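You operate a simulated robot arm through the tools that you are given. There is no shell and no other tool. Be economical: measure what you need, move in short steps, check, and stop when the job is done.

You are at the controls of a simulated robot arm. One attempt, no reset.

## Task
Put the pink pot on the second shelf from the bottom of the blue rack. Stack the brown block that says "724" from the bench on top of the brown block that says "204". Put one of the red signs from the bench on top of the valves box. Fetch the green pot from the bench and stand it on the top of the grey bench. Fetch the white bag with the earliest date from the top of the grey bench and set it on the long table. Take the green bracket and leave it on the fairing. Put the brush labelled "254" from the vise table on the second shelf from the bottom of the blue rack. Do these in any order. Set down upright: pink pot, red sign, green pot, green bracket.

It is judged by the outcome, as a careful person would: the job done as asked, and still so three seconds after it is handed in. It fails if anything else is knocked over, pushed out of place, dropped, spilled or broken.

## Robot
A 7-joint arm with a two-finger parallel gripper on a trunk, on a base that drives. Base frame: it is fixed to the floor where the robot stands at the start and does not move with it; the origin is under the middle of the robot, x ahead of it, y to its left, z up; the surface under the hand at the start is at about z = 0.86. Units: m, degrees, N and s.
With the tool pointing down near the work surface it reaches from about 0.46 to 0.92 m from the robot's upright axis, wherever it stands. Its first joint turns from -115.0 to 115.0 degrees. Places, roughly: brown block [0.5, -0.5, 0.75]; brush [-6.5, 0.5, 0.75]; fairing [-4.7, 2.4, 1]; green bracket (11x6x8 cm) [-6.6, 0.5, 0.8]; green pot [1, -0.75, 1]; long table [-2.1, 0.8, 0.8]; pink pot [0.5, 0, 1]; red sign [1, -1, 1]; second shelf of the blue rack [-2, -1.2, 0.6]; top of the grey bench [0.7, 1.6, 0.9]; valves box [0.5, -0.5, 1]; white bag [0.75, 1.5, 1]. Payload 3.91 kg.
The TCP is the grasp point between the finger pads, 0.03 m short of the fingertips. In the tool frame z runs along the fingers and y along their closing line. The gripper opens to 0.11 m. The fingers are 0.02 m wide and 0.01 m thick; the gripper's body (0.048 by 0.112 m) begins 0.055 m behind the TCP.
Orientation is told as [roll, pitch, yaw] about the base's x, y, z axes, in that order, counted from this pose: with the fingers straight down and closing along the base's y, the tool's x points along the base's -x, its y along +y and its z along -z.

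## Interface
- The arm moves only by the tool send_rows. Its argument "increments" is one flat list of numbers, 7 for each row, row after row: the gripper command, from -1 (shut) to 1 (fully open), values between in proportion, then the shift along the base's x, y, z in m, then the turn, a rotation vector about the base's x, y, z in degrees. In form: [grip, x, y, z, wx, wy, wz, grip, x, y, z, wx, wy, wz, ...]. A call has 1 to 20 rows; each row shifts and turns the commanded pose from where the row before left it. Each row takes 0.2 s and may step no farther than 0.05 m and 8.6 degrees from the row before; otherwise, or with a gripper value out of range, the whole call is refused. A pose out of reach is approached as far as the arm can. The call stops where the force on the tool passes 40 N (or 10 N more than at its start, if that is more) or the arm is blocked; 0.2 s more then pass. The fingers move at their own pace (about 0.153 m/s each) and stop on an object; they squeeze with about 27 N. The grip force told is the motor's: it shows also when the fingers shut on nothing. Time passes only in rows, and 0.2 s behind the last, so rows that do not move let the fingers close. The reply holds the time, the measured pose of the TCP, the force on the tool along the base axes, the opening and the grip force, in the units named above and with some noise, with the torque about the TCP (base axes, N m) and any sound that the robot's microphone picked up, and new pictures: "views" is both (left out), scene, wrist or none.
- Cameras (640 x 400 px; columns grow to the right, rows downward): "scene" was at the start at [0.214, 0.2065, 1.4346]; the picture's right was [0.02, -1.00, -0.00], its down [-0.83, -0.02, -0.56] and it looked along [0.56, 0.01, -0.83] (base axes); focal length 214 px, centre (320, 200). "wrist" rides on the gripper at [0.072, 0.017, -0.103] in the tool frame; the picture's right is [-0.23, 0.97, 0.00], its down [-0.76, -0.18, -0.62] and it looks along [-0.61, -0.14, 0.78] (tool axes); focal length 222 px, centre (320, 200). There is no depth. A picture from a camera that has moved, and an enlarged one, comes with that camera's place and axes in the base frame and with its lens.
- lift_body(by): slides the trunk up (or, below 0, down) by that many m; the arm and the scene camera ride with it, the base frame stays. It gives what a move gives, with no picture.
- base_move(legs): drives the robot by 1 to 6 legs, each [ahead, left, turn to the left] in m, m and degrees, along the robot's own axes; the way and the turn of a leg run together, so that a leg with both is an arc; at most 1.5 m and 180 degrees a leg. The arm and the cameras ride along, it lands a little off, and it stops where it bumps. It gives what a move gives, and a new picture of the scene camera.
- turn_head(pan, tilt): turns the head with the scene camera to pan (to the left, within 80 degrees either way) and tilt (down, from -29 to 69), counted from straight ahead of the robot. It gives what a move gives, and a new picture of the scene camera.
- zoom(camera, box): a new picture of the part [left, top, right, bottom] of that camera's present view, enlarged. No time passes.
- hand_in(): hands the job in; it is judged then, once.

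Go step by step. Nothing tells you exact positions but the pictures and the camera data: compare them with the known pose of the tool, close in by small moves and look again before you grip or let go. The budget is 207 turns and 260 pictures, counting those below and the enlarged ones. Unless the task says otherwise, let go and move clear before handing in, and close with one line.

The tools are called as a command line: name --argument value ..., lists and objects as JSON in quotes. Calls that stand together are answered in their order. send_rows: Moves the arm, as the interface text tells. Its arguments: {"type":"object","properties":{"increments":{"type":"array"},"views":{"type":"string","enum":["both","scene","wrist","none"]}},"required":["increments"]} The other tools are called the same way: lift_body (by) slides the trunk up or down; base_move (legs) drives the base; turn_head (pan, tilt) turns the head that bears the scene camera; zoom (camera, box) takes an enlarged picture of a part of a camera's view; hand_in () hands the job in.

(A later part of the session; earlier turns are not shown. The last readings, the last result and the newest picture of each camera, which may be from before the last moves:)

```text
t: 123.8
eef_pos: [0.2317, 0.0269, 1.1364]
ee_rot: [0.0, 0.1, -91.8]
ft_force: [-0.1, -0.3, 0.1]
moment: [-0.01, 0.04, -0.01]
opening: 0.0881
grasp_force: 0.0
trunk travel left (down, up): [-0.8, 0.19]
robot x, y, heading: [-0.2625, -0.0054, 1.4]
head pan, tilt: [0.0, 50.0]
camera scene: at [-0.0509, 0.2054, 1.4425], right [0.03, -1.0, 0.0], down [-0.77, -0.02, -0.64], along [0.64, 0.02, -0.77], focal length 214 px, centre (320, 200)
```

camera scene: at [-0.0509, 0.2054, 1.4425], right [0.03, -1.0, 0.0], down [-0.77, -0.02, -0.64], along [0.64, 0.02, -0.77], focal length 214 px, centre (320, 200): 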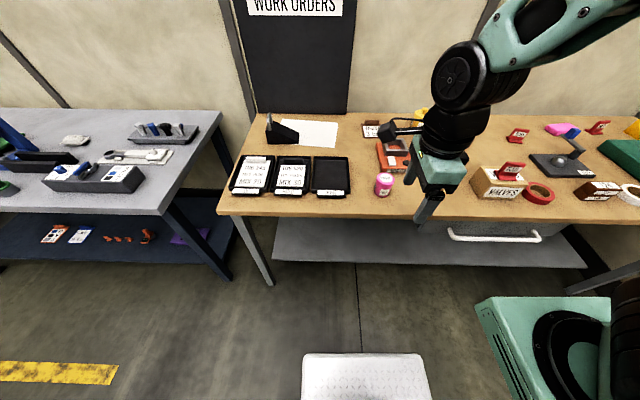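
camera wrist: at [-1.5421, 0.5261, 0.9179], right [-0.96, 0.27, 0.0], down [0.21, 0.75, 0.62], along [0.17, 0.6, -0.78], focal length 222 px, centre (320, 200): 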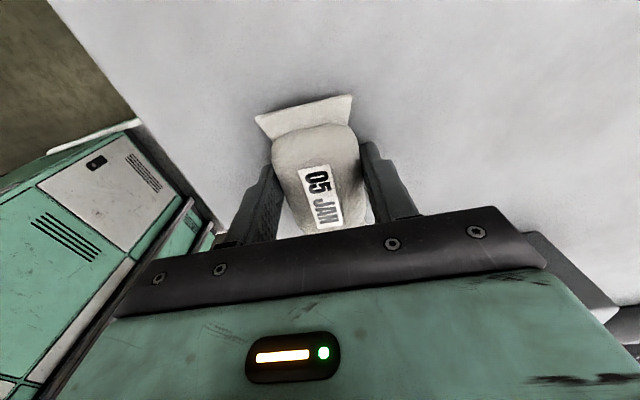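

The pink pot is near (0.471, -0.012). I'll turn the wrist to close along y, then tilt the tool 45° forward so the pot can later go under the shelf above.

send_rows --increments '[0.6, 0.008, -0.004, 0, 0, 0, 8.4, 0.6, 0.008, -0.004, 0, 0, 0, 8.4, 0.6, 0.008, -0.004, 0, 0, 0, 8.4, 0.6, 0.008, -0.004, 0, 0, 0, 8.4, 0.6, 0.008, -0.004, 0, 0, 0, 8.4, 0.6, 0.008, -0.004, 0, 0, 0, 8.4, 0.6, 0.008, -0.004, 0, 0, 0, 8.4, 0.6, 0.008, -0.004, 0, 0, 0, 8.4, 0.6, 0.008, -0.004, 0, 0, 0, 8.4, 0.6, 0.008, -0.004, 0, 0, 0, 8.4, 0.6, 0, 0, 0, 0, 0, 7.8, 0.6, 0, 0, 0, 0, -7.5, 0, 0.6, 0, 0, 0, 0, -7.5, 0, 0.6, 0, 0, 0, 0, -7.5, 0, 0.6, 0, 0, 0, 0, -7.5, 0, 0.6, 0, 0, 0, 0, -7.5, 0, 0.6, 0, 0, 0, 0, -7.5, 0, 0.6, 0, 0, 0, 0, 0, 0]' --views "wrist"

zoom --camera "scene" --box '[340, 150, 440, 220]'

```text
t: 127.6
eef_pos: [0.3323, -0.0067, 1.1213]
ee_rot: [0.1, -36.9, -0.8]
ft_force: [0.1, -0.4, 0.7]
moment: [-0.01, 0.02, -0.01]
opening: 0.0879
grasp_force: 0.1
out of reach, approached as far as the arm can: row 15, 16, 17
trunk travel left (down, up): [-0.8, 0.19]
robot x, y, heading: [-0.267, -0.0076, 1.4]
head pan, tilt: [0.0, 50.0]
camera wrist: at [0.2124, 0.0126, 1.1618], right [0.19, 0.97, 0.14], down [0.23, -0.18, 0.96], along [0.95, -0.15, -0.26], focal length 222 px, centre (320, 200)
```

wrist: 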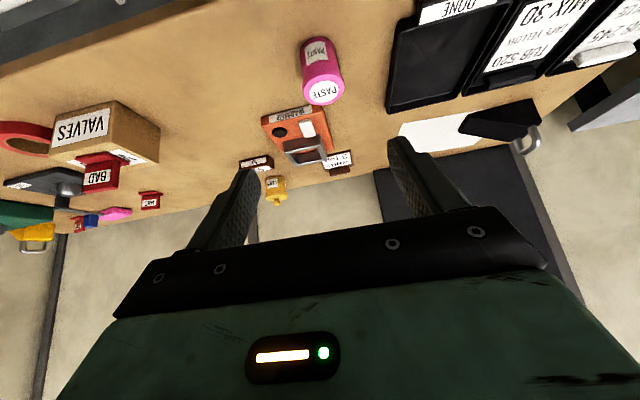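

```text
5.71 times, centred on (390, 185) of scene
camera zoom: at [-0.051, 0.2053, 1.4425], right [0.03, -1.0, 0.0], down [-0.77, -0.02, -0.64], along [0.64, 0.02, -0.77], focal length 1226 px, centre (-80, 286)
```

zoom: 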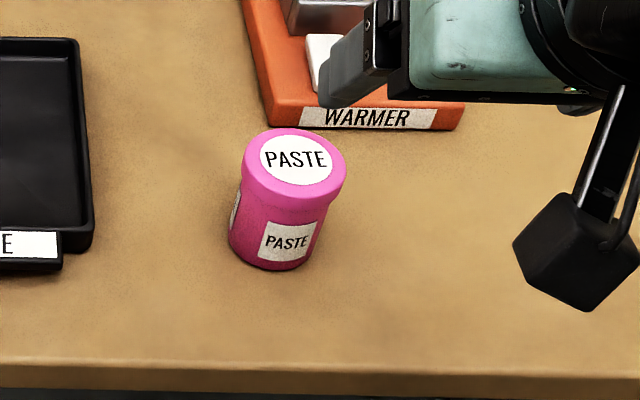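

The pot is at (0.472, 0.000), with a 6.2 cm lid and a height of about 8 cm. A tilt of about 37–45° is enough, so I'll move to a pre-grasp position along the tilted axis.

send_rows --increments '[0.6, 0.02, 0.002, -0.03, 0, 0, 0, 0.6, 0.02, 0.002, -0.03, 0, 0, 0, 0.6, 0.02, 0.002, -0.03, 0, 0, 0, 0.6, 0.003, 0.001, -0.024, 0, 0, 0, 0.6, 0, 0, 0, 0, 0, 0]' --views "both"

```text
t: 128.8
eef_pos: [0.3942, -0.0004, 1.0099]
ee_rot: [0.1, -37.0, -0.9]
ft_force: [-0.2, 0.5, -0.1]
moment: [0.0, 0.0, -0.01]
opening: 0.088
grasp_force: 0.1
trunk travel left (down, up): [-0.8, 0.19]
robot x, y, heading: [-0.2665, -0.0069, 1.3]
head pan, tilt: [0.0, 50.0]
camera scene: at [-0.051, 0.2053, 1.4425], right [0.03, -1.0, 0.0], down [-0.77, -0.02, -0.64], along [0.64, 0.02, -0.77], focal length 214 px, centre (320, 200)
camera wrist: at [0.2747, 0.018, 1.0496], right [0.19, 0.97, 0.14], down [0.23, -0.18, 0.96], along [0.95, -0.15, -0.26], focal length 222 px, centre (320, 200)
```

scene: 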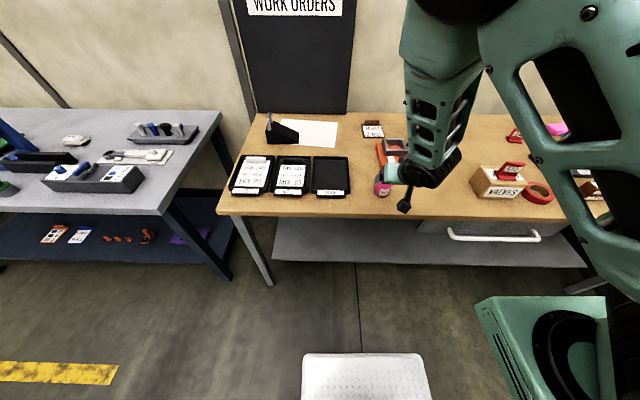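
wrist: 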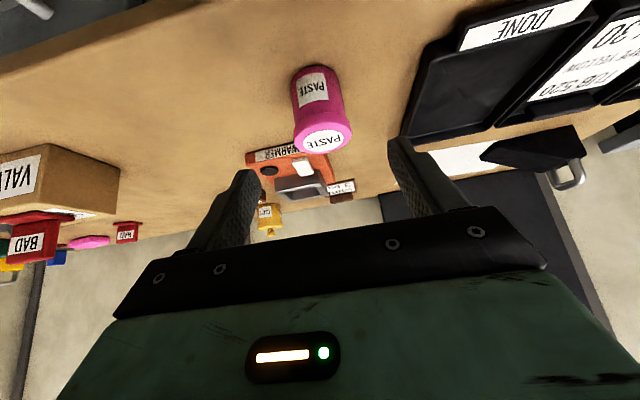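

Aligned. I'll advance along the tool axis and grip.

send_rows --increments '[0.6, 0.025, 0, -0.032, 0, 0, 0, 0.6, 0.025, 0, -0.032, 0, 0, 0, 0.6, 0.024, 0, -0.031, 0, 0, 0, 0.6, 0, 0, 0, 0, 0, 0]' --views "wrist"

zoom --camera "scene" --box '[340, 150, 440, 220]'

```text
t: 129.8
eef_pos: [0.4709, 0.0049, 0.913]
ee_rot: [0.1, -36.9, -0.8]
ft_force: [-0.7, 0.8, 0.3]
moment: [0.01, 0.0, 0.03]
opening: 0.0882
grasp_force: 0.1
trunk travel left (down, up): [-0.8, 0.19]
robot x, y, heading: [-0.2639, -0.0046, 1.7]
head pan, tilt: [0.0, 50.0]
camera wrist: at [0.3504, 0.0226, 0.953], right [0.19, 0.97, 0.14], down [0.23, -0.18, 0.96], along [0.95, -0.15, -0.26], focal length 222 px, centre (320, 200)
```

wrist: 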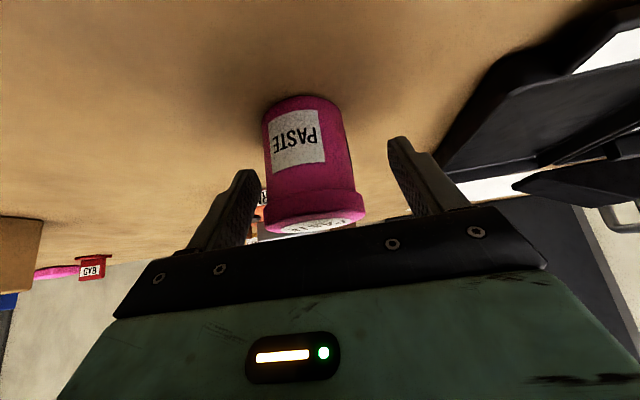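

```text
5.71 times, centred on (390, 185) of scene
camera zoom: at [-0.051, 0.2053, 1.4425], right [0.03, -1.0, 0.0], down [-0.77, -0.02, -0.64], along [0.64, 0.02, -0.77], focal length 1226 px, centre (-80, 286)
```

zoom: 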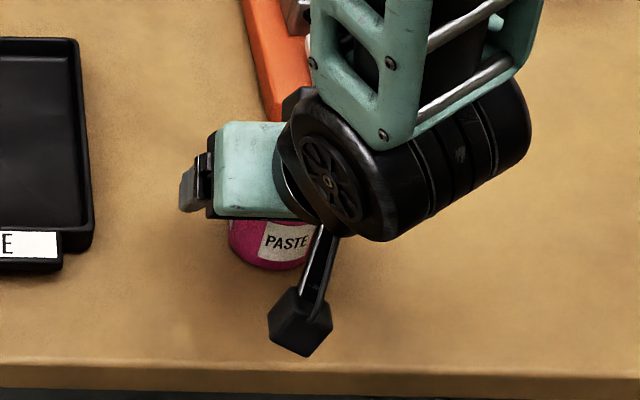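

The pot is between the fingers, so I'll close and lift.

send_rows --increments '[0.6, 0, -0.004, 0, 0, 0, 0, -1, 0, 0, 0, 0, 0, 0, -1, 0, 0, 0, 0, 0, 0, -1, 0, 0, 0, 0, 0, 0, -1, 0, 0, 0, 0, 0, 0, -1, 0, 0, 0.03, 0, 0, 0, -1, 0, 0, 0.03, 0, 0, 0, -1, 0, 0, 0, 0, 0, 0]' --views "wrist"

```text
t: 131.6
eef_pos: [0.4664, -0.0011, 0.9729]
ee_rot: [0.1, -36.9, -0.7]
ft_force: [0.3, 0.6, -2.0]
moment: [-0.01, 0.05, 0.0]
opening: 0.0577
grasp_force: 26.9
trunk travel left (down, up): [-0.8, 0.19]
robot x, y, heading: [-0.2654, -0.004, 1.5]
head pan, tilt: [0.0, 50.0]
camera wrist: at [0.3466, 0.0179, 1.0114], right [0.19, 0.97, 0.14], down [0.23, -0.18, 0.96], along [0.95, -0.15, -0.26], focal length 222 px, centre (320, 200)
```

wrist: 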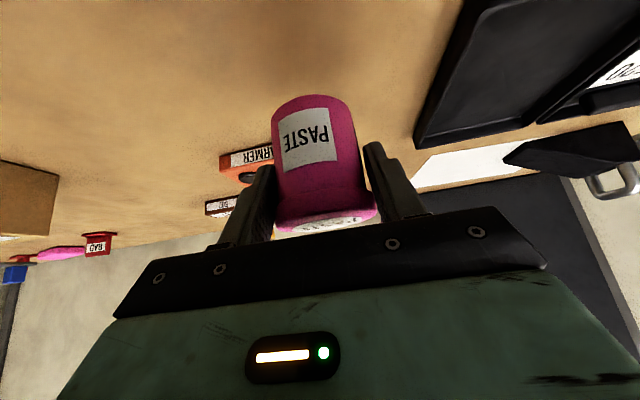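

The pot is held. I'll lift, back away, turn to face the racks in the open area, and strafe along toward the blue rack.

send_rows --increments '[-1, 0, 0, 0.04, 0, 0, 0, -1, -0.01, 0, 0.04, 0, 0, 0, -1, -0.02, 0, 0.03, 0, 0, 0, -1, -0.03, 0, 0.01, 0, 0, 0, -1, 0, 0, 0, 0, 0, 0]' --views "none"

base_move --legs '[[-0.45, 0, 0], [0, 0.15, 0], [0, 0, -91.5], [0.2, 0, 0]]'

```text
t: 132.8
eef_pos: [0.4069, -0.0023, 1.093]
ee_rot: [0.1, -36.9, -0.8]
ft_force: [0.3, -0.4, -1.5]
moment: [-0.02, 0.03, 0.0]
opening: 0.0578
grasp_force: 27.0
trunk travel left (down, up): [-0.8, 0.19]
robot x, y, heading: [-0.2679, -0.0047, 1.6]
head pan, tilt: [0.0, 50.0]
```

```text
t: 141.5
eef_pos: [-0.7085, -0.7394, 1.0937]
ee_rot: [0.1, -37.0, -91.0]
ft_force: [-0.7, 1.0, -2.4]
moment: [0.02, -0.03, 0.01]
opening: 0.0565
grasp_force: 26.8
trunk travel left (down, up): [-0.8, 0.19]
robot x, y, heading: [-0.7071, -0.0669, -88.4]
head pan, tilt: [0.0, 50.0]
camera scene: at [-0.4972, -0.2806, 1.4425], right [-1.0, -0.03, 0.0], down [-0.02, 0.77, -0.64], along [0.02, -0.64, -0.77], focal length 214 px, centre (320, 200)
```

scene: 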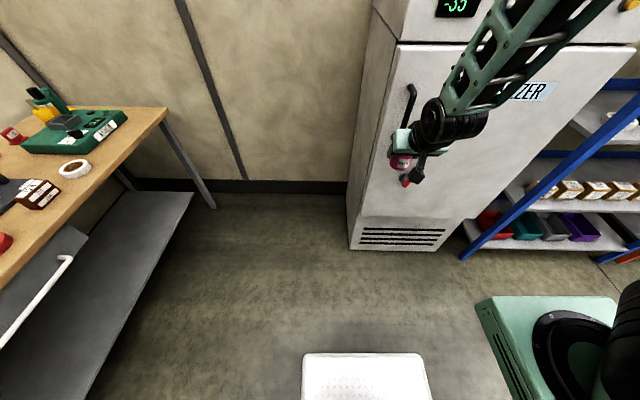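

The way is clear, so I'll correct the heading and strafe right toward the rack's far end.

base_move --legs '[[0, 0, -1.6], [0, -0.8, 0], [0, -0.75, 0]]'

turn_head --pan -15 --tilt 40

```text
t: 149.8
eef_pos: [-2.2856, -0.737, 1.0935]
ee_rot: [0.0, -37.0, -92.2]
ft_force: [-0.4, 0.9, -1.1]
moment: [0.04, 0.0, 0.02]
opening: 0.056
grasp_force: 27.0
trunk travel left (down, up): [-0.8, 0.19]
robot x, y, heading: [-2.2704, -0.066, -89.6]
head pan, tilt: [0.0, 50.0]
camera scene: at [-2.0652, -0.2836, 1.4424], right [-1.0, 0.0, 0.0], down [0.0, 0.77, -0.64], along [0.0, -0.64, -0.77], focal length 214 px, centre (320, 200)
```

scene: 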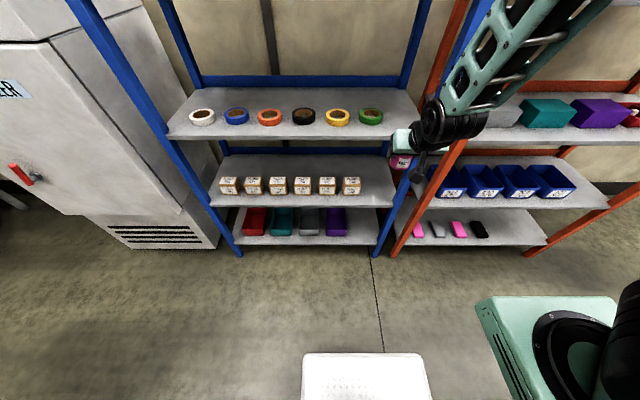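

```text
t: 150.6
eef_pos: [-2.2858, -0.7381, 1.0938]
ee_rot: [0.1, -37.0, -92.1]
ft_force: [0.2, 0.8, -1.0]
moment: [0.01, -0.01, -0.02]
opening: 0.0556
grasp_force: 27.7
trunk travel left (down, up): [-0.8, 0.19]
robot x, y, heading: [-2.2714, -0.065, -89.6]
head pan, tilt: [-15.0, 40.0]
camera scene: at [-2.0872, -0.2889, 1.4566], right [-0.97, 0.25, 0.0], down [0.16, 0.62, -0.77], along [-0.19, -0.74, -0.64], focal length 214 px, centre (320, 200)
```

scene: 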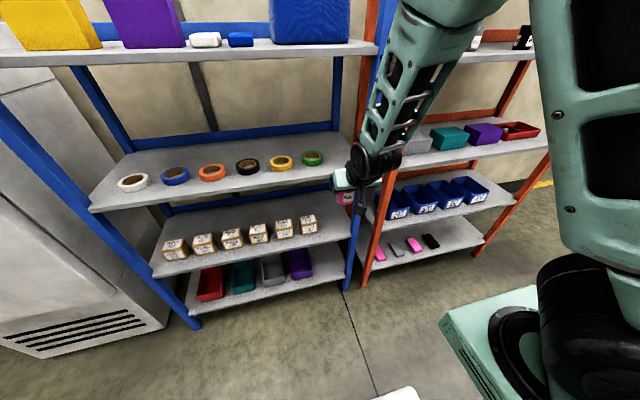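

The opening shrank slightly, so I'll check the pot in the wrist view and zoom on the free shelf end to measure it precisely.

zoom --camera "scene" --box '[260, 180, 400, 270]'

zoom --camera "wrist" --box '[0, 0, 640, 400]'

```text
4.44 times, centred on (330, 225) of scene
camera zoom: at [-2.0872, -0.2889, 1.4566], right [-0.97, 0.25, 0.0], down [0.16, 0.62, -0.77], along [-0.19, -0.74, -0.64], focal length 953 px, centre (276, 89)
```

zoom: 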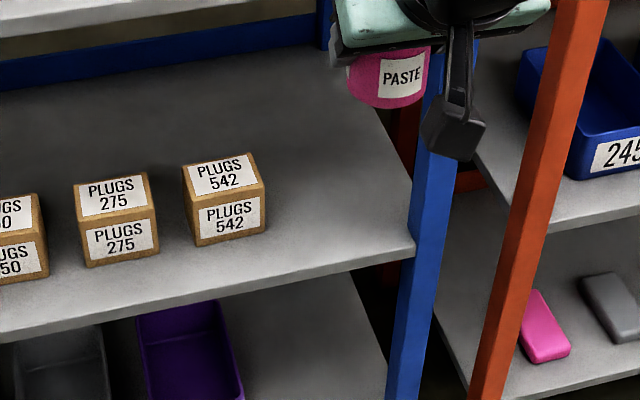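

```text
1.00 times, centred on (320, 200) of wrist (not enlarged: the box is as wide or as high as the picture)
camera zoom: at [-2.2641, -0.6183, 1.1329], right [0.97, -0.22, 0.14], down [-0.19, -0.23, 0.96], along [-0.18, -0.95, -0.26], focal length 222 px, centre (320, 200)
```

zoom: 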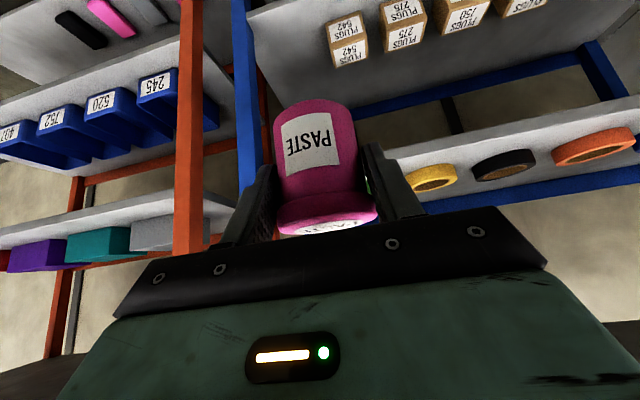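

The pot may have pivoted a little in the grip. I'll zoom on it to estimate the tilt.

zoom --camera "wrist" --box '[230, 80, 430, 250]'

zoom --camera "scene" --box '[315, 165, 385, 220]'

```text
2.35 times, centred on (330, 165) of wrist
camera zoom: at [-2.2641, -0.6183, 1.1329], right [0.97, -0.22, 0.14], down [-0.19, -0.23, 0.96], along [-0.18, -0.95, -0.26], focal length 523 px, centre (296, 282)
```

zoom: 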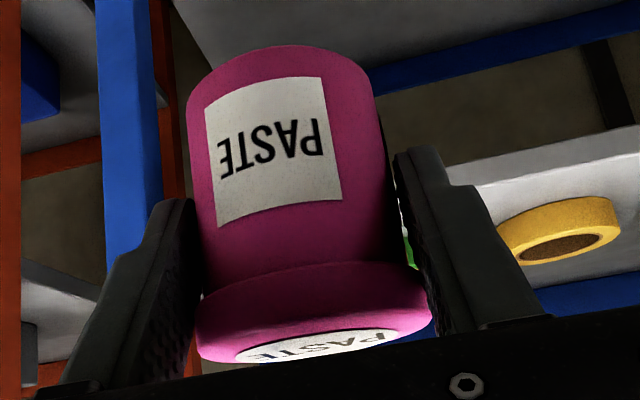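

```text
7.27 times, centred on (350, 192) of scene
camera zoom: at [-2.0872, -0.2889, 1.4566], right [-0.97, 0.25, 0.0], down [0.16, 0.62, -0.77], along [-0.19, -0.74, -0.64], focal length 1560 px, centre (102, 254)
```

zoom: 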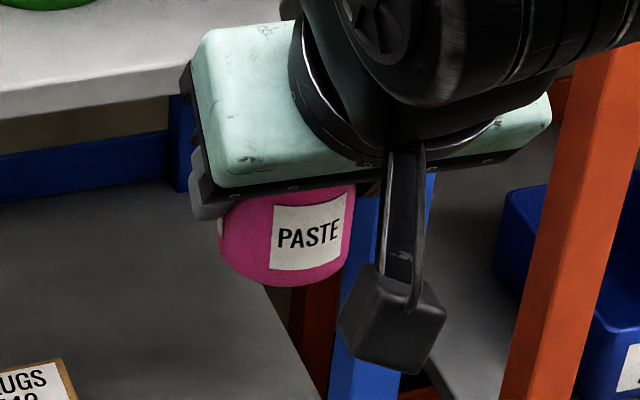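

The free gap is x -2.27 to -2.42, centred at about -2.342. The shelf top is at z≈0.60, and the pot is tilted only about 5°. I'll lower the trunk 0.39 m while clear of the rack, then edge closer.

lift_body --by -0.39

base_move --legs '[[0, -0.055, 0], [0.15, 0, 0]]'

send_rows --increments '[-1, 0, 0, 0, 0, 0, 2, -1, 0, 0, 0, 0, 0, 0]' --views "wrist"

```text
t: 154.3
eef_pos: [-2.2857, -0.7378, 0.7043]
ee_rot: [0.2, -36.8, -92.1]
ft_force: [0.2, -0.1, -1.4]
moment: [0.03, 0.01, 0.0]
opening: 0.0556
grasp_force: 27.1
trunk travel left (down, up): [-0.41, 0.58]
robot x, y, heading: [-2.2693, -0.0665, -89.5]
head pan, tilt: [-15.0, 40.0]
```

```text
t: 156.3
eef_pos: [-2.3355, -0.8861, 0.7028]
ee_rot: [0.1, -37.0, -91.8]
ft_force: [-0.2, -0.1, -1.4]
moment: [-0.02, 0.01, 0.04]
opening: 0.055
grasp_force: 26.8
trunk travel left (down, up): [-0.41, 0.58]
robot x, y, heading: [-2.3279, -0.2105, -89.4]
head pan, tilt: [-15.0, 40.0]
camera scene: at [-2.1403, -0.4351, 1.0666], right [-0.97, 0.25, 0.0], down [0.16, 0.62, -0.77], along [-0.19, -0.74, -0.64], focal length 214 px, centre (320, 200)
```

scene: 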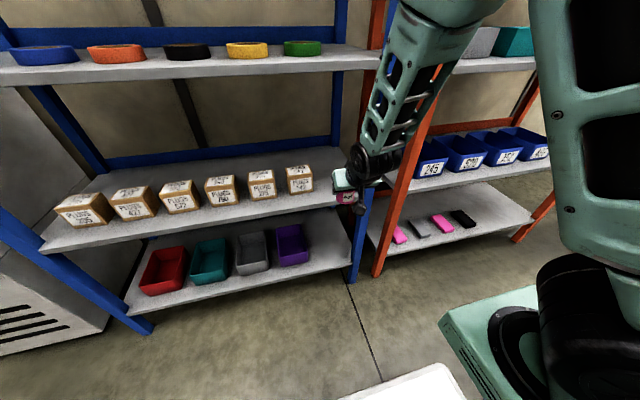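

```text
t: 156.9
eef_pos: [-2.3359, -0.8851, 0.7019]
ee_rot: [0.1, -37.0, -89.8]
ft_force: [0.1, 0.6, -1.2]
moment: [0.04, 0.0, 0.01]
opening: 0.055
grasp_force: 27.6
trunk travel left (down, up): [-0.41, 0.58]
robot x, y, heading: [-2.3248, -0.2167, -89.5]
head pan, tilt: [-15.0, 40.0]
camera wrist: at [-2.3197, -0.7643, 0.7424], right [0.97, -0.18, 0.14], down [-0.18, -0.24, 0.96], along [-0.14, -0.96, -0.26], focal length 222 px, centre (320, 200)
```

wrist: 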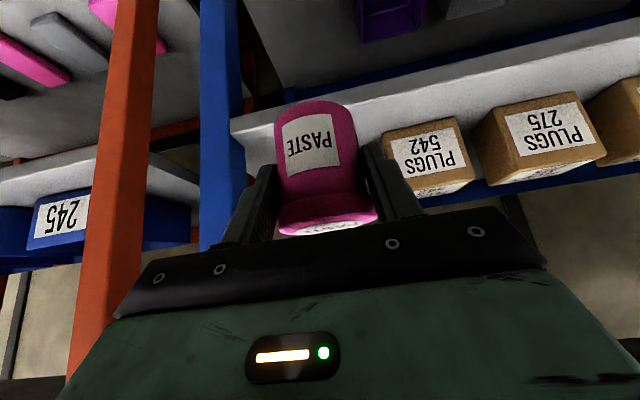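

The gap is confirmed at x -2.268 to -2.426. I'll edge ahead with the base, then use the arm.

base_move --legs '[[0.09, -0.008, -0.5]]'

send_rows --increments '[-1, 0, 0, 0, 0, 0, 0]' --views "wrist"

```text
t: 158.0
eef_pos: [-2.3506, -0.9729, 0.7018]
ee_rot: [0.1, -36.8, -90.4]
ft_force: [-0.4, -0.1, -0.2]
moment: [0.01, -0.01, 0.02]
opening: 0.0548
grasp_force: 27.2
trunk travel left (down, up): [-0.41, 0.58]
robot x, y, heading: [-2.3316, -0.3002, -89.9]
head pan, tilt: [-15.0, 40.0]
camera scene: at [-2.1498, -0.5248, 1.0666], right [-0.97, 0.26, 0.0], down [0.17, 0.62, -0.77], along [-0.2, -0.74, -0.64], focal length 214 px, centre (320, 200)
```

scene: 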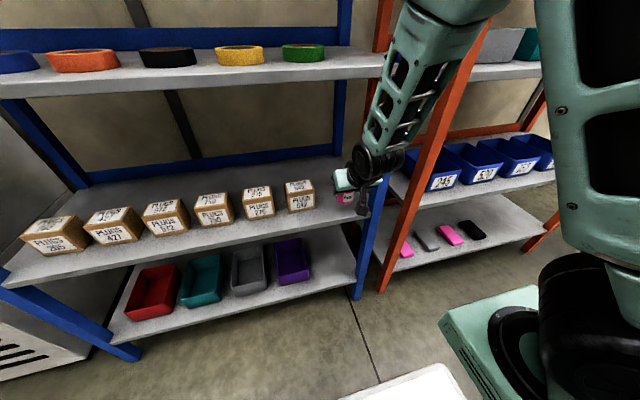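

```text
t: 158.4
eef_pos: [-2.3505, -0.9728, 0.7026]
ee_rot: [0.1, -36.9, -90.3]
ft_force: [0.4, 0.3, -1.4]
moment: [0.01, -0.02, 0.03]
opening: 0.0548
grasp_force: 27.1
trunk travel left (down, up): [-0.41, 0.58]
robot x, y, heading: [-2.3333, -0.2959, -89.6]
head pan, tilt: [-15.0, 40.0]
camera wrist: at [-2.3322, -0.8524, 0.7424], right [0.97, -0.19, 0.14], down [-0.18, -0.23, 0.96], along [-0.15, -0.95, -0.26], focal length 222 px, centre (320, 200)
```

wrist: 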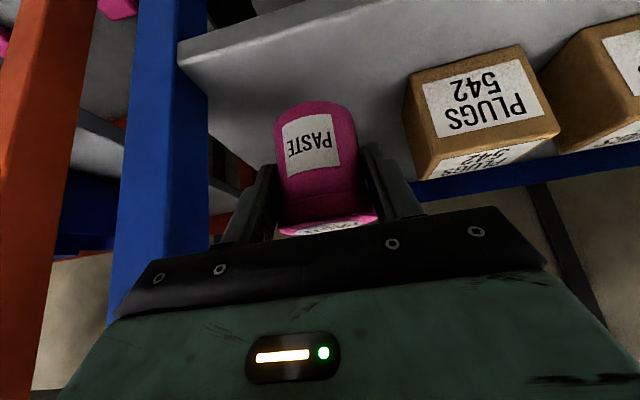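

send_rows --increments '[-1, 0.006, -0.02, 0, 0, 0, 0, -1, 0, -0.025, 0, 0, 0, 0, -1, 0, -0.025, 0, 0, 0, 0, -1, 0, -0.007, -0.01, 0, 0, 0, -1, 0, 0, -0.015, 0, 0, 0, -1, 0, 0, 0, 0, 0, 0]' --views "both"

```text
t: 159.8
eef_pos: [-2.3437, -1.0492, 0.6768]
ee_rot: [0.1, -36.9, -90.3]
ft_force: [0.3, 0.4, -1.7]
moment: [-0.02, -0.01, 0.0]
opening: 0.055
grasp_force: 27.0
trunk travel left (down, up): [-0.41, 0.58]
robot x, y, heading: [-2.3325, -0.2989, -89.8]
head pan, tilt: [-15.0, 40.0]
camera scene: at [-2.1498, -0.5248, 1.0666], right [-0.97, 0.26, 0.0], down [0.17, 0.62, -0.77], along [-0.2, -0.74, -0.64], focal length 214 px, centre (320, 200)
camera wrist: at [-2.3258, -0.9292, 0.7167], right [0.97, -0.19, 0.14], down [-0.18, -0.23, 0.96], along [-0.15, -0.95, -0.26], focal length 222 px, centre (320, 200)
```

scene: 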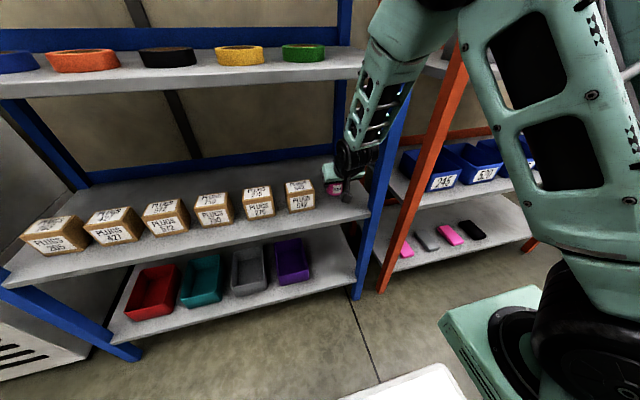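
wrist: 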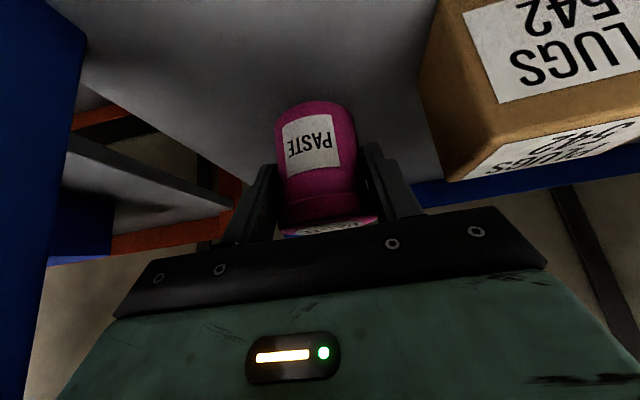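

The pot is over the shelf beside the box. I'll lower in small steps.

send_rows --increments '[-1, 0, 0, -0.005, 0, 0, 0, -1, 0, 0, -0.005, 0, 0, 0, -1, 0, 0, -0.004, 0, 0, 0, -1, 0, 0, -0.003, 0, 0, 0, -1, 0, 0, -0.003, 0, 0, 0, -1, 0, 0, 0, 0, 0, 0]' --views "wrist"

zoom --camera "scene" --box '[280, 130, 400, 230]'

```text
t: 161.2
eef_pos: [-2.3437, -1.0488, 0.6578]
ee_rot: [0.2, -36.9, -90.5]
ft_force: [0.2, 0.7, -1.1]
moment: [0.0, 0.0, 0.0]
opening: 0.0547
grasp_force: 27.2
trunk travel left (down, up): [-0.41, 0.58]
robot x, y, heading: [-2.3355, -0.2993, -89.8]
head pan, tilt: [-15.0, 40.0]
camera wrist: at [-2.3263, -0.9279, 0.6974], right [0.97, -0.19, 0.14], down [-0.18, -0.23, 0.96], along [-0.15, -0.95, -0.26], focal length 222 px, centre (320, 200)
```

wrist: 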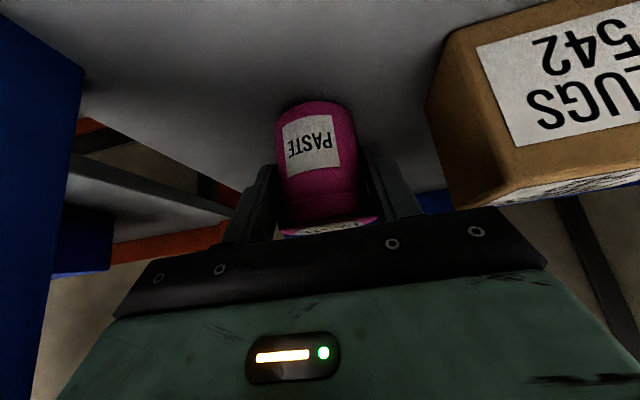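

```text
4.00 times, centred on (340, 180) of scene
camera zoom: at [-2.1498, -0.5248, 1.0666], right [-0.97, 0.26, 0.0], down [0.17, 0.62, -0.77], along [-0.2, -0.74, -0.64], focal length 858 px, centre (240, 280)
```

zoom: 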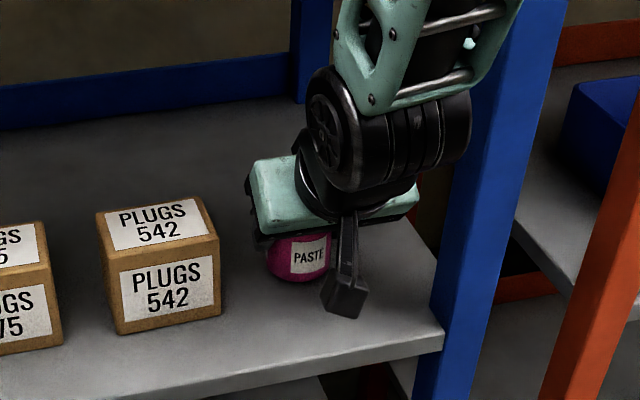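

send_rows --increments '[-1, 0, 0, -0.003, 0, 0, 0, -1, 0, 0, -0.003, 0, 0, 0, -1, 0, 0, -0.003, 0, 0, 0, -1, 0, 0, -0.003, 0, 0, 0, -1, 0, 0, 0, 0, 0, 0]' --views "none"

```text
t: 162.4
eef_pos: [-2.3439, -1.0495, 0.6469]
ee_rot: [0.3, -37.2, -90.4]
ft_force: [-0.3, 2.6, 19.6]
moment: [-0.37, 0.16, -0.03]
opening: 0.0531
grasp_force: 26.5
trunk travel left (down, up): [-0.41, 0.58]
robot x, y, heading: [-2.3348, -0.3004, -90.1]
head pan, tilt: [-15.0, 40.0]
```

Contact. I'll release and back out along the tool axis.

send_rows --increments '[-1, 0, 0, 0.001, 0, 0, 0, -0.1, 0, 0, 0, 0, 0, 0, 0.5, 0, 0, 0, 0, 0, 0, 0.5, 0, 0, 0, 0, 0, 0, 0.5, 0, 0.012, 0.012, 0, 0, 0, 0.5, 0, 0.024, 0.024, 0, 0, 0, 0.5, 0, 0.03, 0.02, 0, 0, 0, 0.5, 0, 0.04, 0, 0, 0, 0, 0.5, 0, 0.04, 0, 0, 0, 0]' --views "both"

```text
t: 164.4
eef_pos: [-2.3448, -0.9042, 0.6994]
ee_rot: [0.1, -37.0, -90.3]
ft_force: [0.5, 0.1, 0.4]
moment: [-0.02, 0.0, -0.02]
opening: 0.0826
grasp_force: 0.1
trunk travel left (down, up): [-0.41, 0.58]
robot x, y, heading: [-2.3323, -0.2998, -89.6]
head pan, tilt: [-15.0, 40.0]
camera scene: at [-2.1498, -0.5249, 1.0666], right [-0.97, 0.26, 0.0], down [0.17, 0.62, -0.77], along [-0.2, -0.74, -0.64], focal length 214 px, centre (320, 200)
camera wrist: at [-2.3264, -0.7839, 0.7401], right [0.97, -0.19, 0.14], down [-0.18, -0.23, 0.96], along [-0.15, -0.95, -0.26], focal length 222 px, centre (320, 200)
```

scene: 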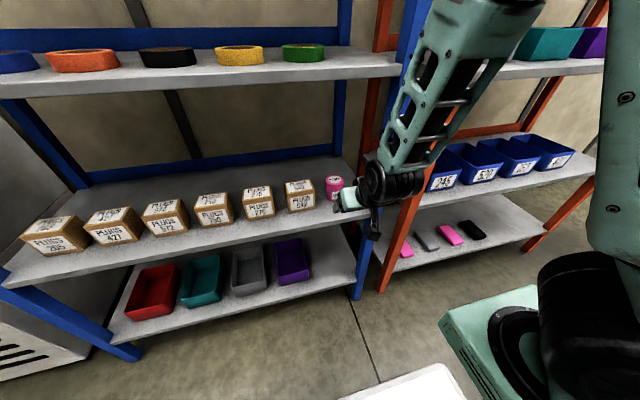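
wrist: 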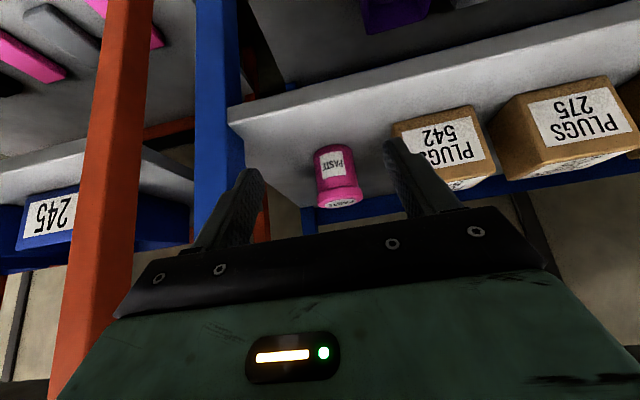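

The pink pot stands on the second shelf. I'll back off, raise the trunk and turn west toward the vise table.

base_move --legs '[[-0.17, 0, 0]]'

lift_body --by 0.39

base_move --legs '[[0, 0, -90]]'

turn_head --pan 0 --tilt 15

```text
t: 165.8
eef_pos: [-2.3444, -0.7326, 0.6997]
ee_rot: [0.1, -36.9, -90.3]
ft_force: [-0.1, -0.7, 0.7]
moment: [0.01, 0.01, -0.01]
opening: 0.0825
grasp_force: 0.0
trunk travel left (down, up): [-0.41, 0.58]
robot x, y, heading: [-2.3337, -0.1292, -89.9]
head pan, tilt: [-15.0, 40.0]
camera scene: at [-2.1501, -0.3541, 1.0666], right [-0.97, 0.26, 0.0], down [0.17, 0.62, -0.77], along [-0.2, -0.74, -0.64], focal length 214 px, centre (320, 200)
```

scene: 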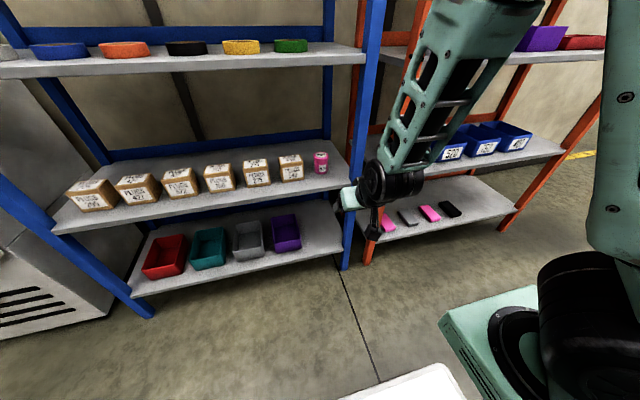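

```text
t: 169.6
eef_pos: [-2.3435, -0.7333, 1.0907]
ee_rot: [0.2, -36.9, -90.3]
ft_force: [-0.1, -0.1, 0.1]
moment: [0.0, 0.04, 0.0]
opening: 0.0827
grasp_force: 0.1
trunk travel left (down, up): [-0.8, 0.19]
robot x, y, heading: [-2.3319, -0.1311, -89.9]
head pan, tilt: [-15.0, 40.0]
```

```text
t: 173.8
eef_pos: [-2.9367, -0.1054, 1.0898]
ee_rot: [0.1, -37.0, 178.2]
ft_force: [0.3, -0.1, 0.7]
moment: [0.03, 0.04, 0.01]
opening: 0.0824
grasp_force: 0.1
trunk travel left (down, up): [-0.8, 0.19]
robot x, y, heading: [-2.3325, -0.1296, 178.5]
head pan, tilt: [-15.0, 40.0]
camera scene: at [-2.5617, -0.3082, 1.4566], right [0.28, 0.96, 0.0], down [0.62, -0.18, -0.77], along [-0.74, 0.21, -0.64], focal length 214 px, centre (320, 200)
```

scene: 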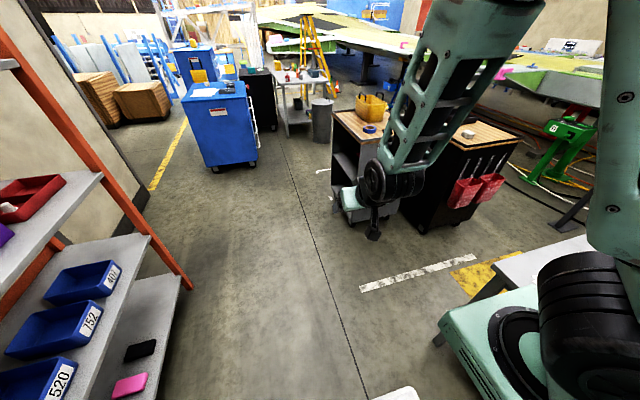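

```text
t: 174.7
eef_pos: [-2.9385, -0.1054, 1.091]
ee_rot: [0.1, -36.9, 178.4]
ft_force: [-0.3, -0.2, 0.1]
moment: [0.0, 0.02, 0.01]
opening: 0.0826
grasp_force: 0.1
trunk travel left (down, up): [-0.8, 0.19]
robot x, y, heading: [-2.3338, -0.1294, 178.8]
head pan, tilt: [0.0, 15.0]
camera scene: at [-2.5735, -0.3299, 1.4961], right [0.02, 1.0, 0.0], down [0.26, -0.01, -0.97], along [-0.97, 0.02, -0.26], focal length 214 px, centre (320, 200)
```

scene: 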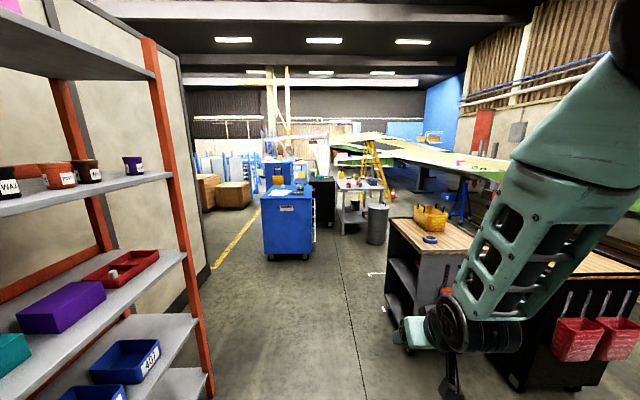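

The vise table is the small grey table further west, past the cabinets. I'll zoom in for its extents.

zoom --camera "scene" --box '[240, 150, 460, 300]'

```text
2.67 times, centred on (350, 225) of scene
camera zoom: at [-2.5735, -0.3299, 1.4961], right [0.02, 1.0, 0.0], down [0.26, -0.01, -0.97], along [-0.97, 0.02, -0.26], focal length 572 px, centre (240, 133)
```

zoom: 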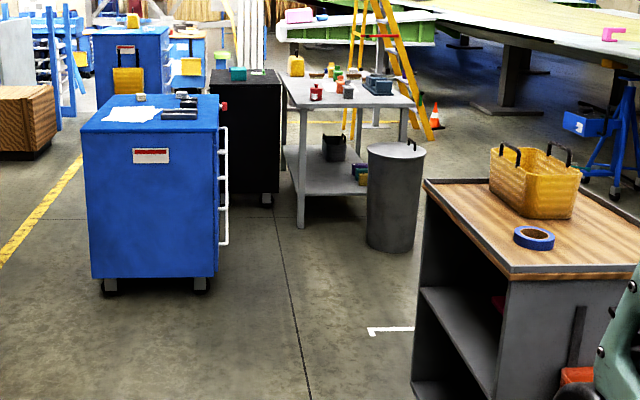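

The vise table spans about x -5.88 to -6.85 and y 0.1 to 0.77, with a trash can at its front right. I'll drive west along the corridor, then look toward the table's far side.

base_move --legs '[[1.2, 0.05, 1.2], [1.2, 0.05, 0]]'

turn_head --pan -45 --tilt 20

```text
t: 186.4
eef_pos: [-5.3186, -0.218, 1.0894]
ee_rot: [0.1, -36.8, -178.9]
ft_force: [-0.6, 0.0, 0.1]
moment: [-0.01, -0.02, -0.01]
opening: 0.0828
grasp_force: 0.1
trunk travel left (down, up): [-0.8, 0.19]
robot x, y, heading: [-4.714, -0.2122, -178.4]
head pan, tilt: [0.0, 15.0]
stopped in leg 2: the robot was blocked; the commanded pose is now the measured one
camera scene: at [-4.9439, -0.4241, 1.4962], right [-0.03, 1.0, 0.0], down [0.26, 0.01, -0.97], along [-0.97, -0.03, -0.26], focal length 214 px, centre (320, 200)
```

scene: 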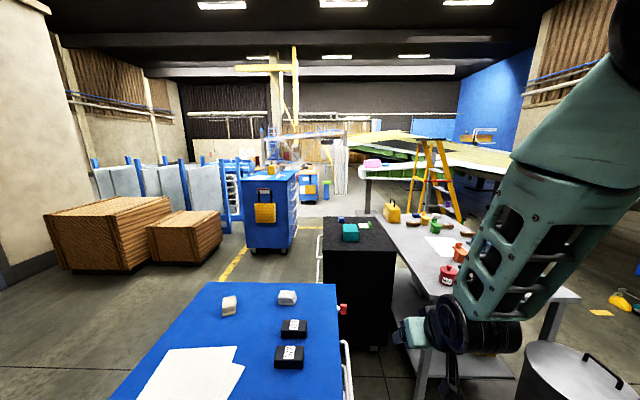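

```text
t: 187.5
eef_pos: [-5.3183, -0.22, 1.0903]
ee_rot: [0.1, -36.9, -179.0]
ft_force: [-1.6, -0.4, -0.5]
moment: [0.0, -0.04, 0.03]
opening: 0.0827
grasp_force: 0.0
trunk travel left (down, up): [-0.8, 0.19]
robot x, y, heading: [-4.7118, -0.2138, -178.4]
head pan, tilt: [-45.0, 20.0]
camera scene: at [-4.9182, -0.3576, 1.4881], right [0.69, 0.73, 0.0], down [0.25, -0.23, -0.94], along [-0.68, 0.65, -0.34], focal length 214 px, centre (320, 200)
```

scene: 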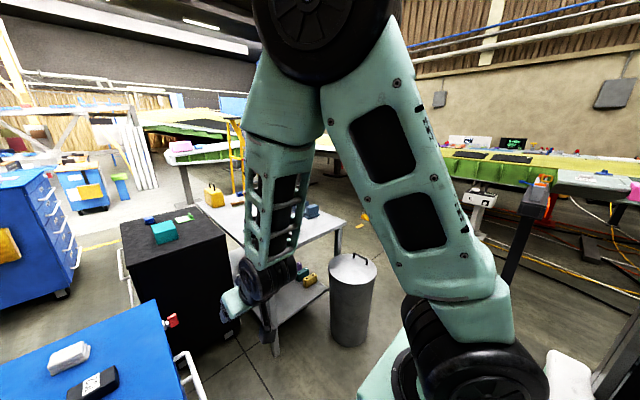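

The base reports it was blocked near the blue cart. I'll look down ahead to see the gap.

turn_head --pan 10 --tilt 60

```text
t: 188.7
eef_pos: [-5.319, -0.2185, 1.0897]
ee_rot: [0.0, -36.8, -178.8]
ft_force: [0.6, -0.1, 0.3]
moment: [-0.02, 0.0, 0.04]
opening: 0.0828
grasp_force: 0.1
trunk travel left (down, up): [-0.8, 0.19]
robot x, y, heading: [-4.7134, -0.2106, -178.6]
head pan, tilt: [10.0, 60.0]
camera scene: at [-4.9158, -0.4349, 1.4299], right [-0.2, 0.98, 0.0], down [0.85, 0.17, -0.5], along [-0.49, -0.1, -0.87], focal length 214 px, centre (320, 200)
```

scene: 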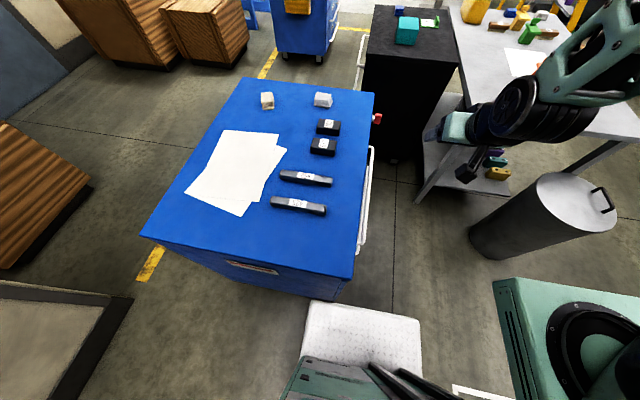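

The deck just touched the blue cart's corner and nothing on it was disturbed. I'll back off and slide right, through the gap between the trash can and the cabinet.

base_move --legs '[[-0.12, 0, -1.5], [0, -1.1, 0]]'

turn_head --pan 0 --tilt 35

```text
t: 192.1
eef_pos: [-5.2099, 0.118, 1.0894]
ee_rot: [0.1, -36.9, 176.6]
ft_force: [-0.2, -0.3, -0.5]
moment: [0.02, 0.01, 0.0]
opening: 0.0824
grasp_force: 0.0
trunk travel left (down, up): [-0.8, 0.19]
robot x, y, heading: [-4.6061, 0.0776, 176.7]
head pan, tilt: [10.0, 60.0]
stopped in leg 2: the robot was blocked; the commanded pose is now the measured one
camera scene: at [-4.8253, -0.1294, 1.4298], right [-0.12, 0.99, 0.0], down [0.86, 0.1, -0.5], along [-0.5, -0.06, -0.87], focal length 214 px, centre (320, 200)
```

scene: 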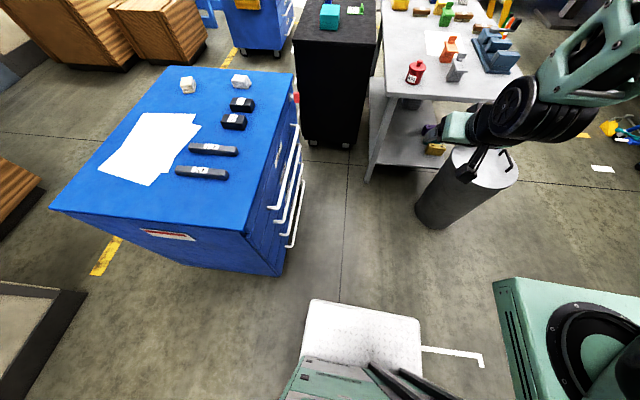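

```text
t: 193.0
eef_pos: [-5.2091, 0.1185, 1.0901]
ee_rot: [0.1, -36.9, 176.6]
ft_force: [-0.4, 0.4, 0.0]
moment: [-0.03, -0.02, 0.03]
opening: 0.0822
grasp_force: 0.0
trunk travel left (down, up): [-0.8, 0.19]
robot x, y, heading: [-4.6069, 0.0761, 176.8]
head pan, tilt: [0.0, 35.0]
camera scene: at [-4.847, -0.1166, 1.4641], right [0.05, 1.0, 0.0], down [0.57, -0.03, -0.82], along [-0.82, 0.04, -0.57], focal length 214 px, centre (320, 200)
```

scene: 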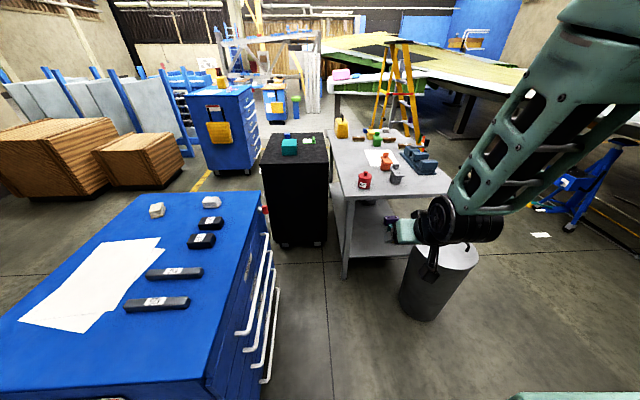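

The rear corner touched the cabinet on the right. I'll ease left, go a bit ahead past it, square up and look right.

base_move --legs '[[0, 0.04, 0], [0.22, 0, 0], [0, 0, 3.2]]'

turn_head --pan -75 --tilt 30

```text
t: 195.6
eef_pos: [-5.4274, 0.054, 1.0909]
ee_rot: [0.1, -36.8, -180.0]
ft_force: [0.6, -0.4, 0.6]
moment: [-0.03, -0.03, -0.02]
opening: 0.0822
grasp_force: 0.1
trunk travel left (down, up): [-0.8, 0.19]
robot x, y, heading: [-4.8229, 0.0491, -179.8]
head pan, tilt: [0.0, 35.0]
camera scene: at [-5.0513, -0.159, 1.4642], right [-0.01, 1.0, 0.0], down [0.57, 0.0, -0.82], along [-0.82, -0.01, -0.57], focal length 214 px, centre (320, 200)
```

scene: 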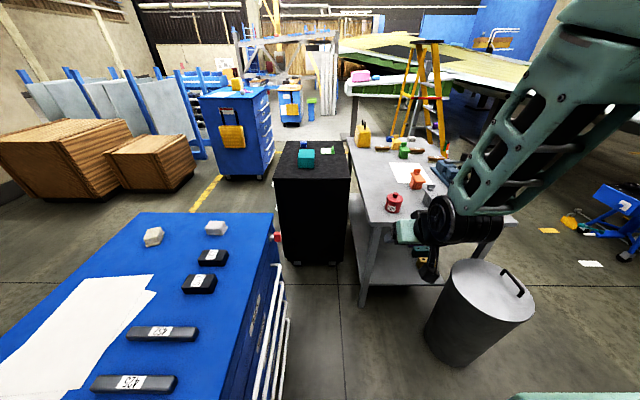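

```text
t: 197.1
eef_pos: [-5.4269, 0.0539, 1.0899]
ee_rot: [0.1, -37.0, -179.9]
ft_force: [0.1, 0.0, -0.2]
moment: [0.02, -0.01, 0.0]
opening: 0.0827
grasp_force: 0.1
trunk travel left (down, up): [-0.8, 0.19]
robot x, y, heading: [-4.8234, 0.046, -179.8]
head pan, tilt: [-75.0, 30.0]
camera scene: at [-4.9874, -0.0712, 1.472], right [0.96, 0.27, 0.0], down [0.13, -0.48, -0.87], along [-0.23, 0.83, -0.5], focal length 214 px, centre (320, 200)
```

scene: 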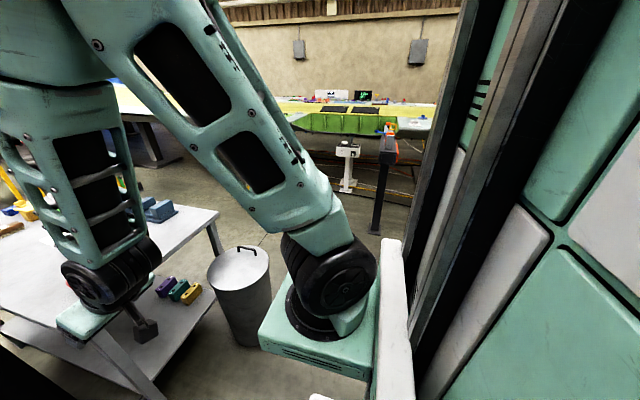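

It's clear to the right up to the pedestal at y≈1.86. I'll slide right, then drive west alongside the table's north side.

base_move --legs '[[0, -1.3, 0], [1.0, 0, 0], [0.5, 0, 0]]'

turn_head --pan 60 --tilt 45

```text
t: 210.9
eef_pos: [-6.9723, 1.2531, 1.0902]
ee_rot: [0.2, -36.8, -177.9]
ft_force: [-0.2, -0.7, 0.1]
moment: [-0.02, 0.01, 0.02]
opening: 0.0826
grasp_force: 0.1
trunk travel left (down, up): [-0.8, 0.19]
robot x, y, heading: [-6.372, 1.2671, -177.6]
head pan, tilt: [-75.0, 30.0]
camera scene: at [-6.5283, 1.1437, 1.472], right [0.95, 0.3, 0.0], down [0.15, -0.48, -0.87], along [-0.26, 0.83, -0.5], focal length 214 px, centre (320, 200)
```

scene: 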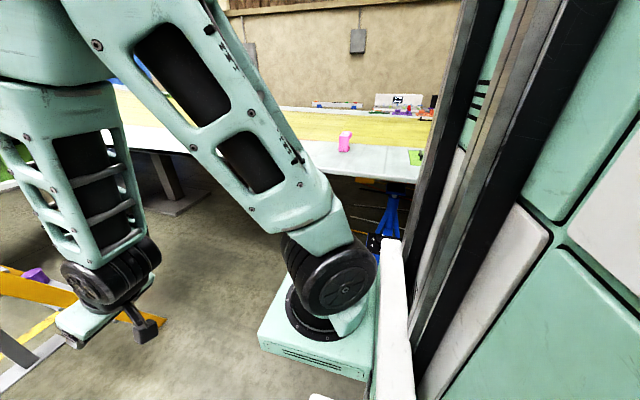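

```text
t: 213.1
eef_pos: [-6.9731, 1.2527, 1.0901]
ee_rot: [0.0, -36.9, -177.9]
ft_force: [-1.0, 0.0, 0.2]
moment: [0.0, 0.02, -0.01]
opening: 0.0824
grasp_force: 0.1
trunk travel left (down, up): [-0.8, 0.19]
robot x, y, heading: [-6.3692, 1.2652, -177.7]
head pan, tilt: [60.0, 45.0]
camera scene: at [-6.5389, 0.9853, 1.4494], right [-0.89, 0.46, 0.0], down [0.33, 0.63, -0.71], along [-0.33, -0.63, -0.71], focal length 214 px, centre (320, 200)
```

scene: 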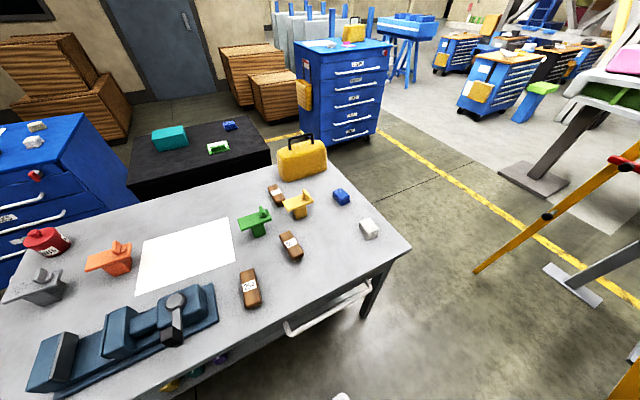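

All the items are visible now. I'll zoom in on the brushes and the green bracket.

zoom --camera "scene" --box '[225, 170, 325, 240]'

zoom --camera "scene" --box '[220, 220, 320, 320]'

```text
5.71 times, centred on (275, 205) of scene
camera zoom: at [-6.5389, 0.9853, 1.4494], right [-0.89, 0.46, 0.0], down [0.33, 0.63, -0.71], along [-0.33, -0.63, -0.71], focal length 1226 px, centre (577, 171)
```

zoom: 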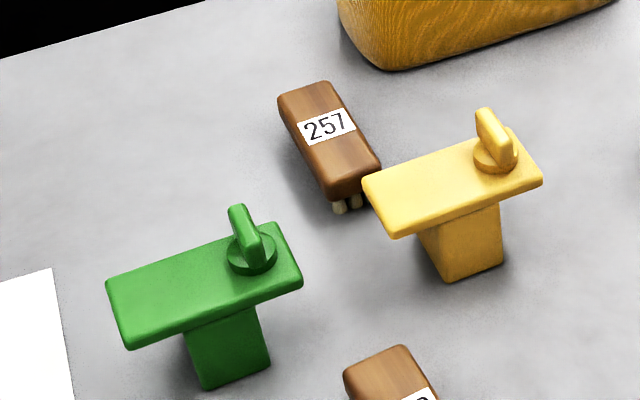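

```text
4.00 times, centred on (270, 270) of scene
camera zoom: at [-6.5389, 0.9853, 1.4494], right [-0.89, 0.46, 0.0], down [0.33, 0.63, -0.71], along [-0.33, -0.63, -0.71], focal length 858 px, centre (520, -80)
```

zoom: 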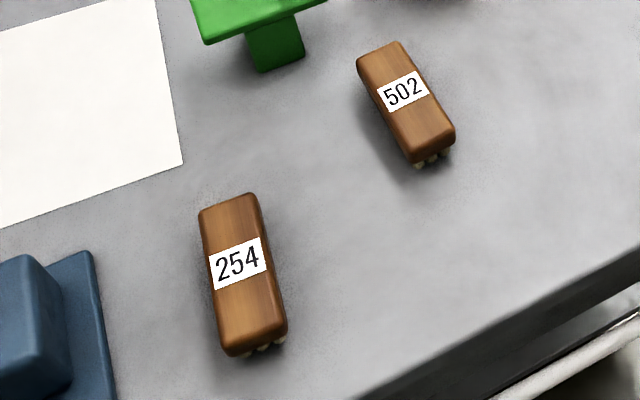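

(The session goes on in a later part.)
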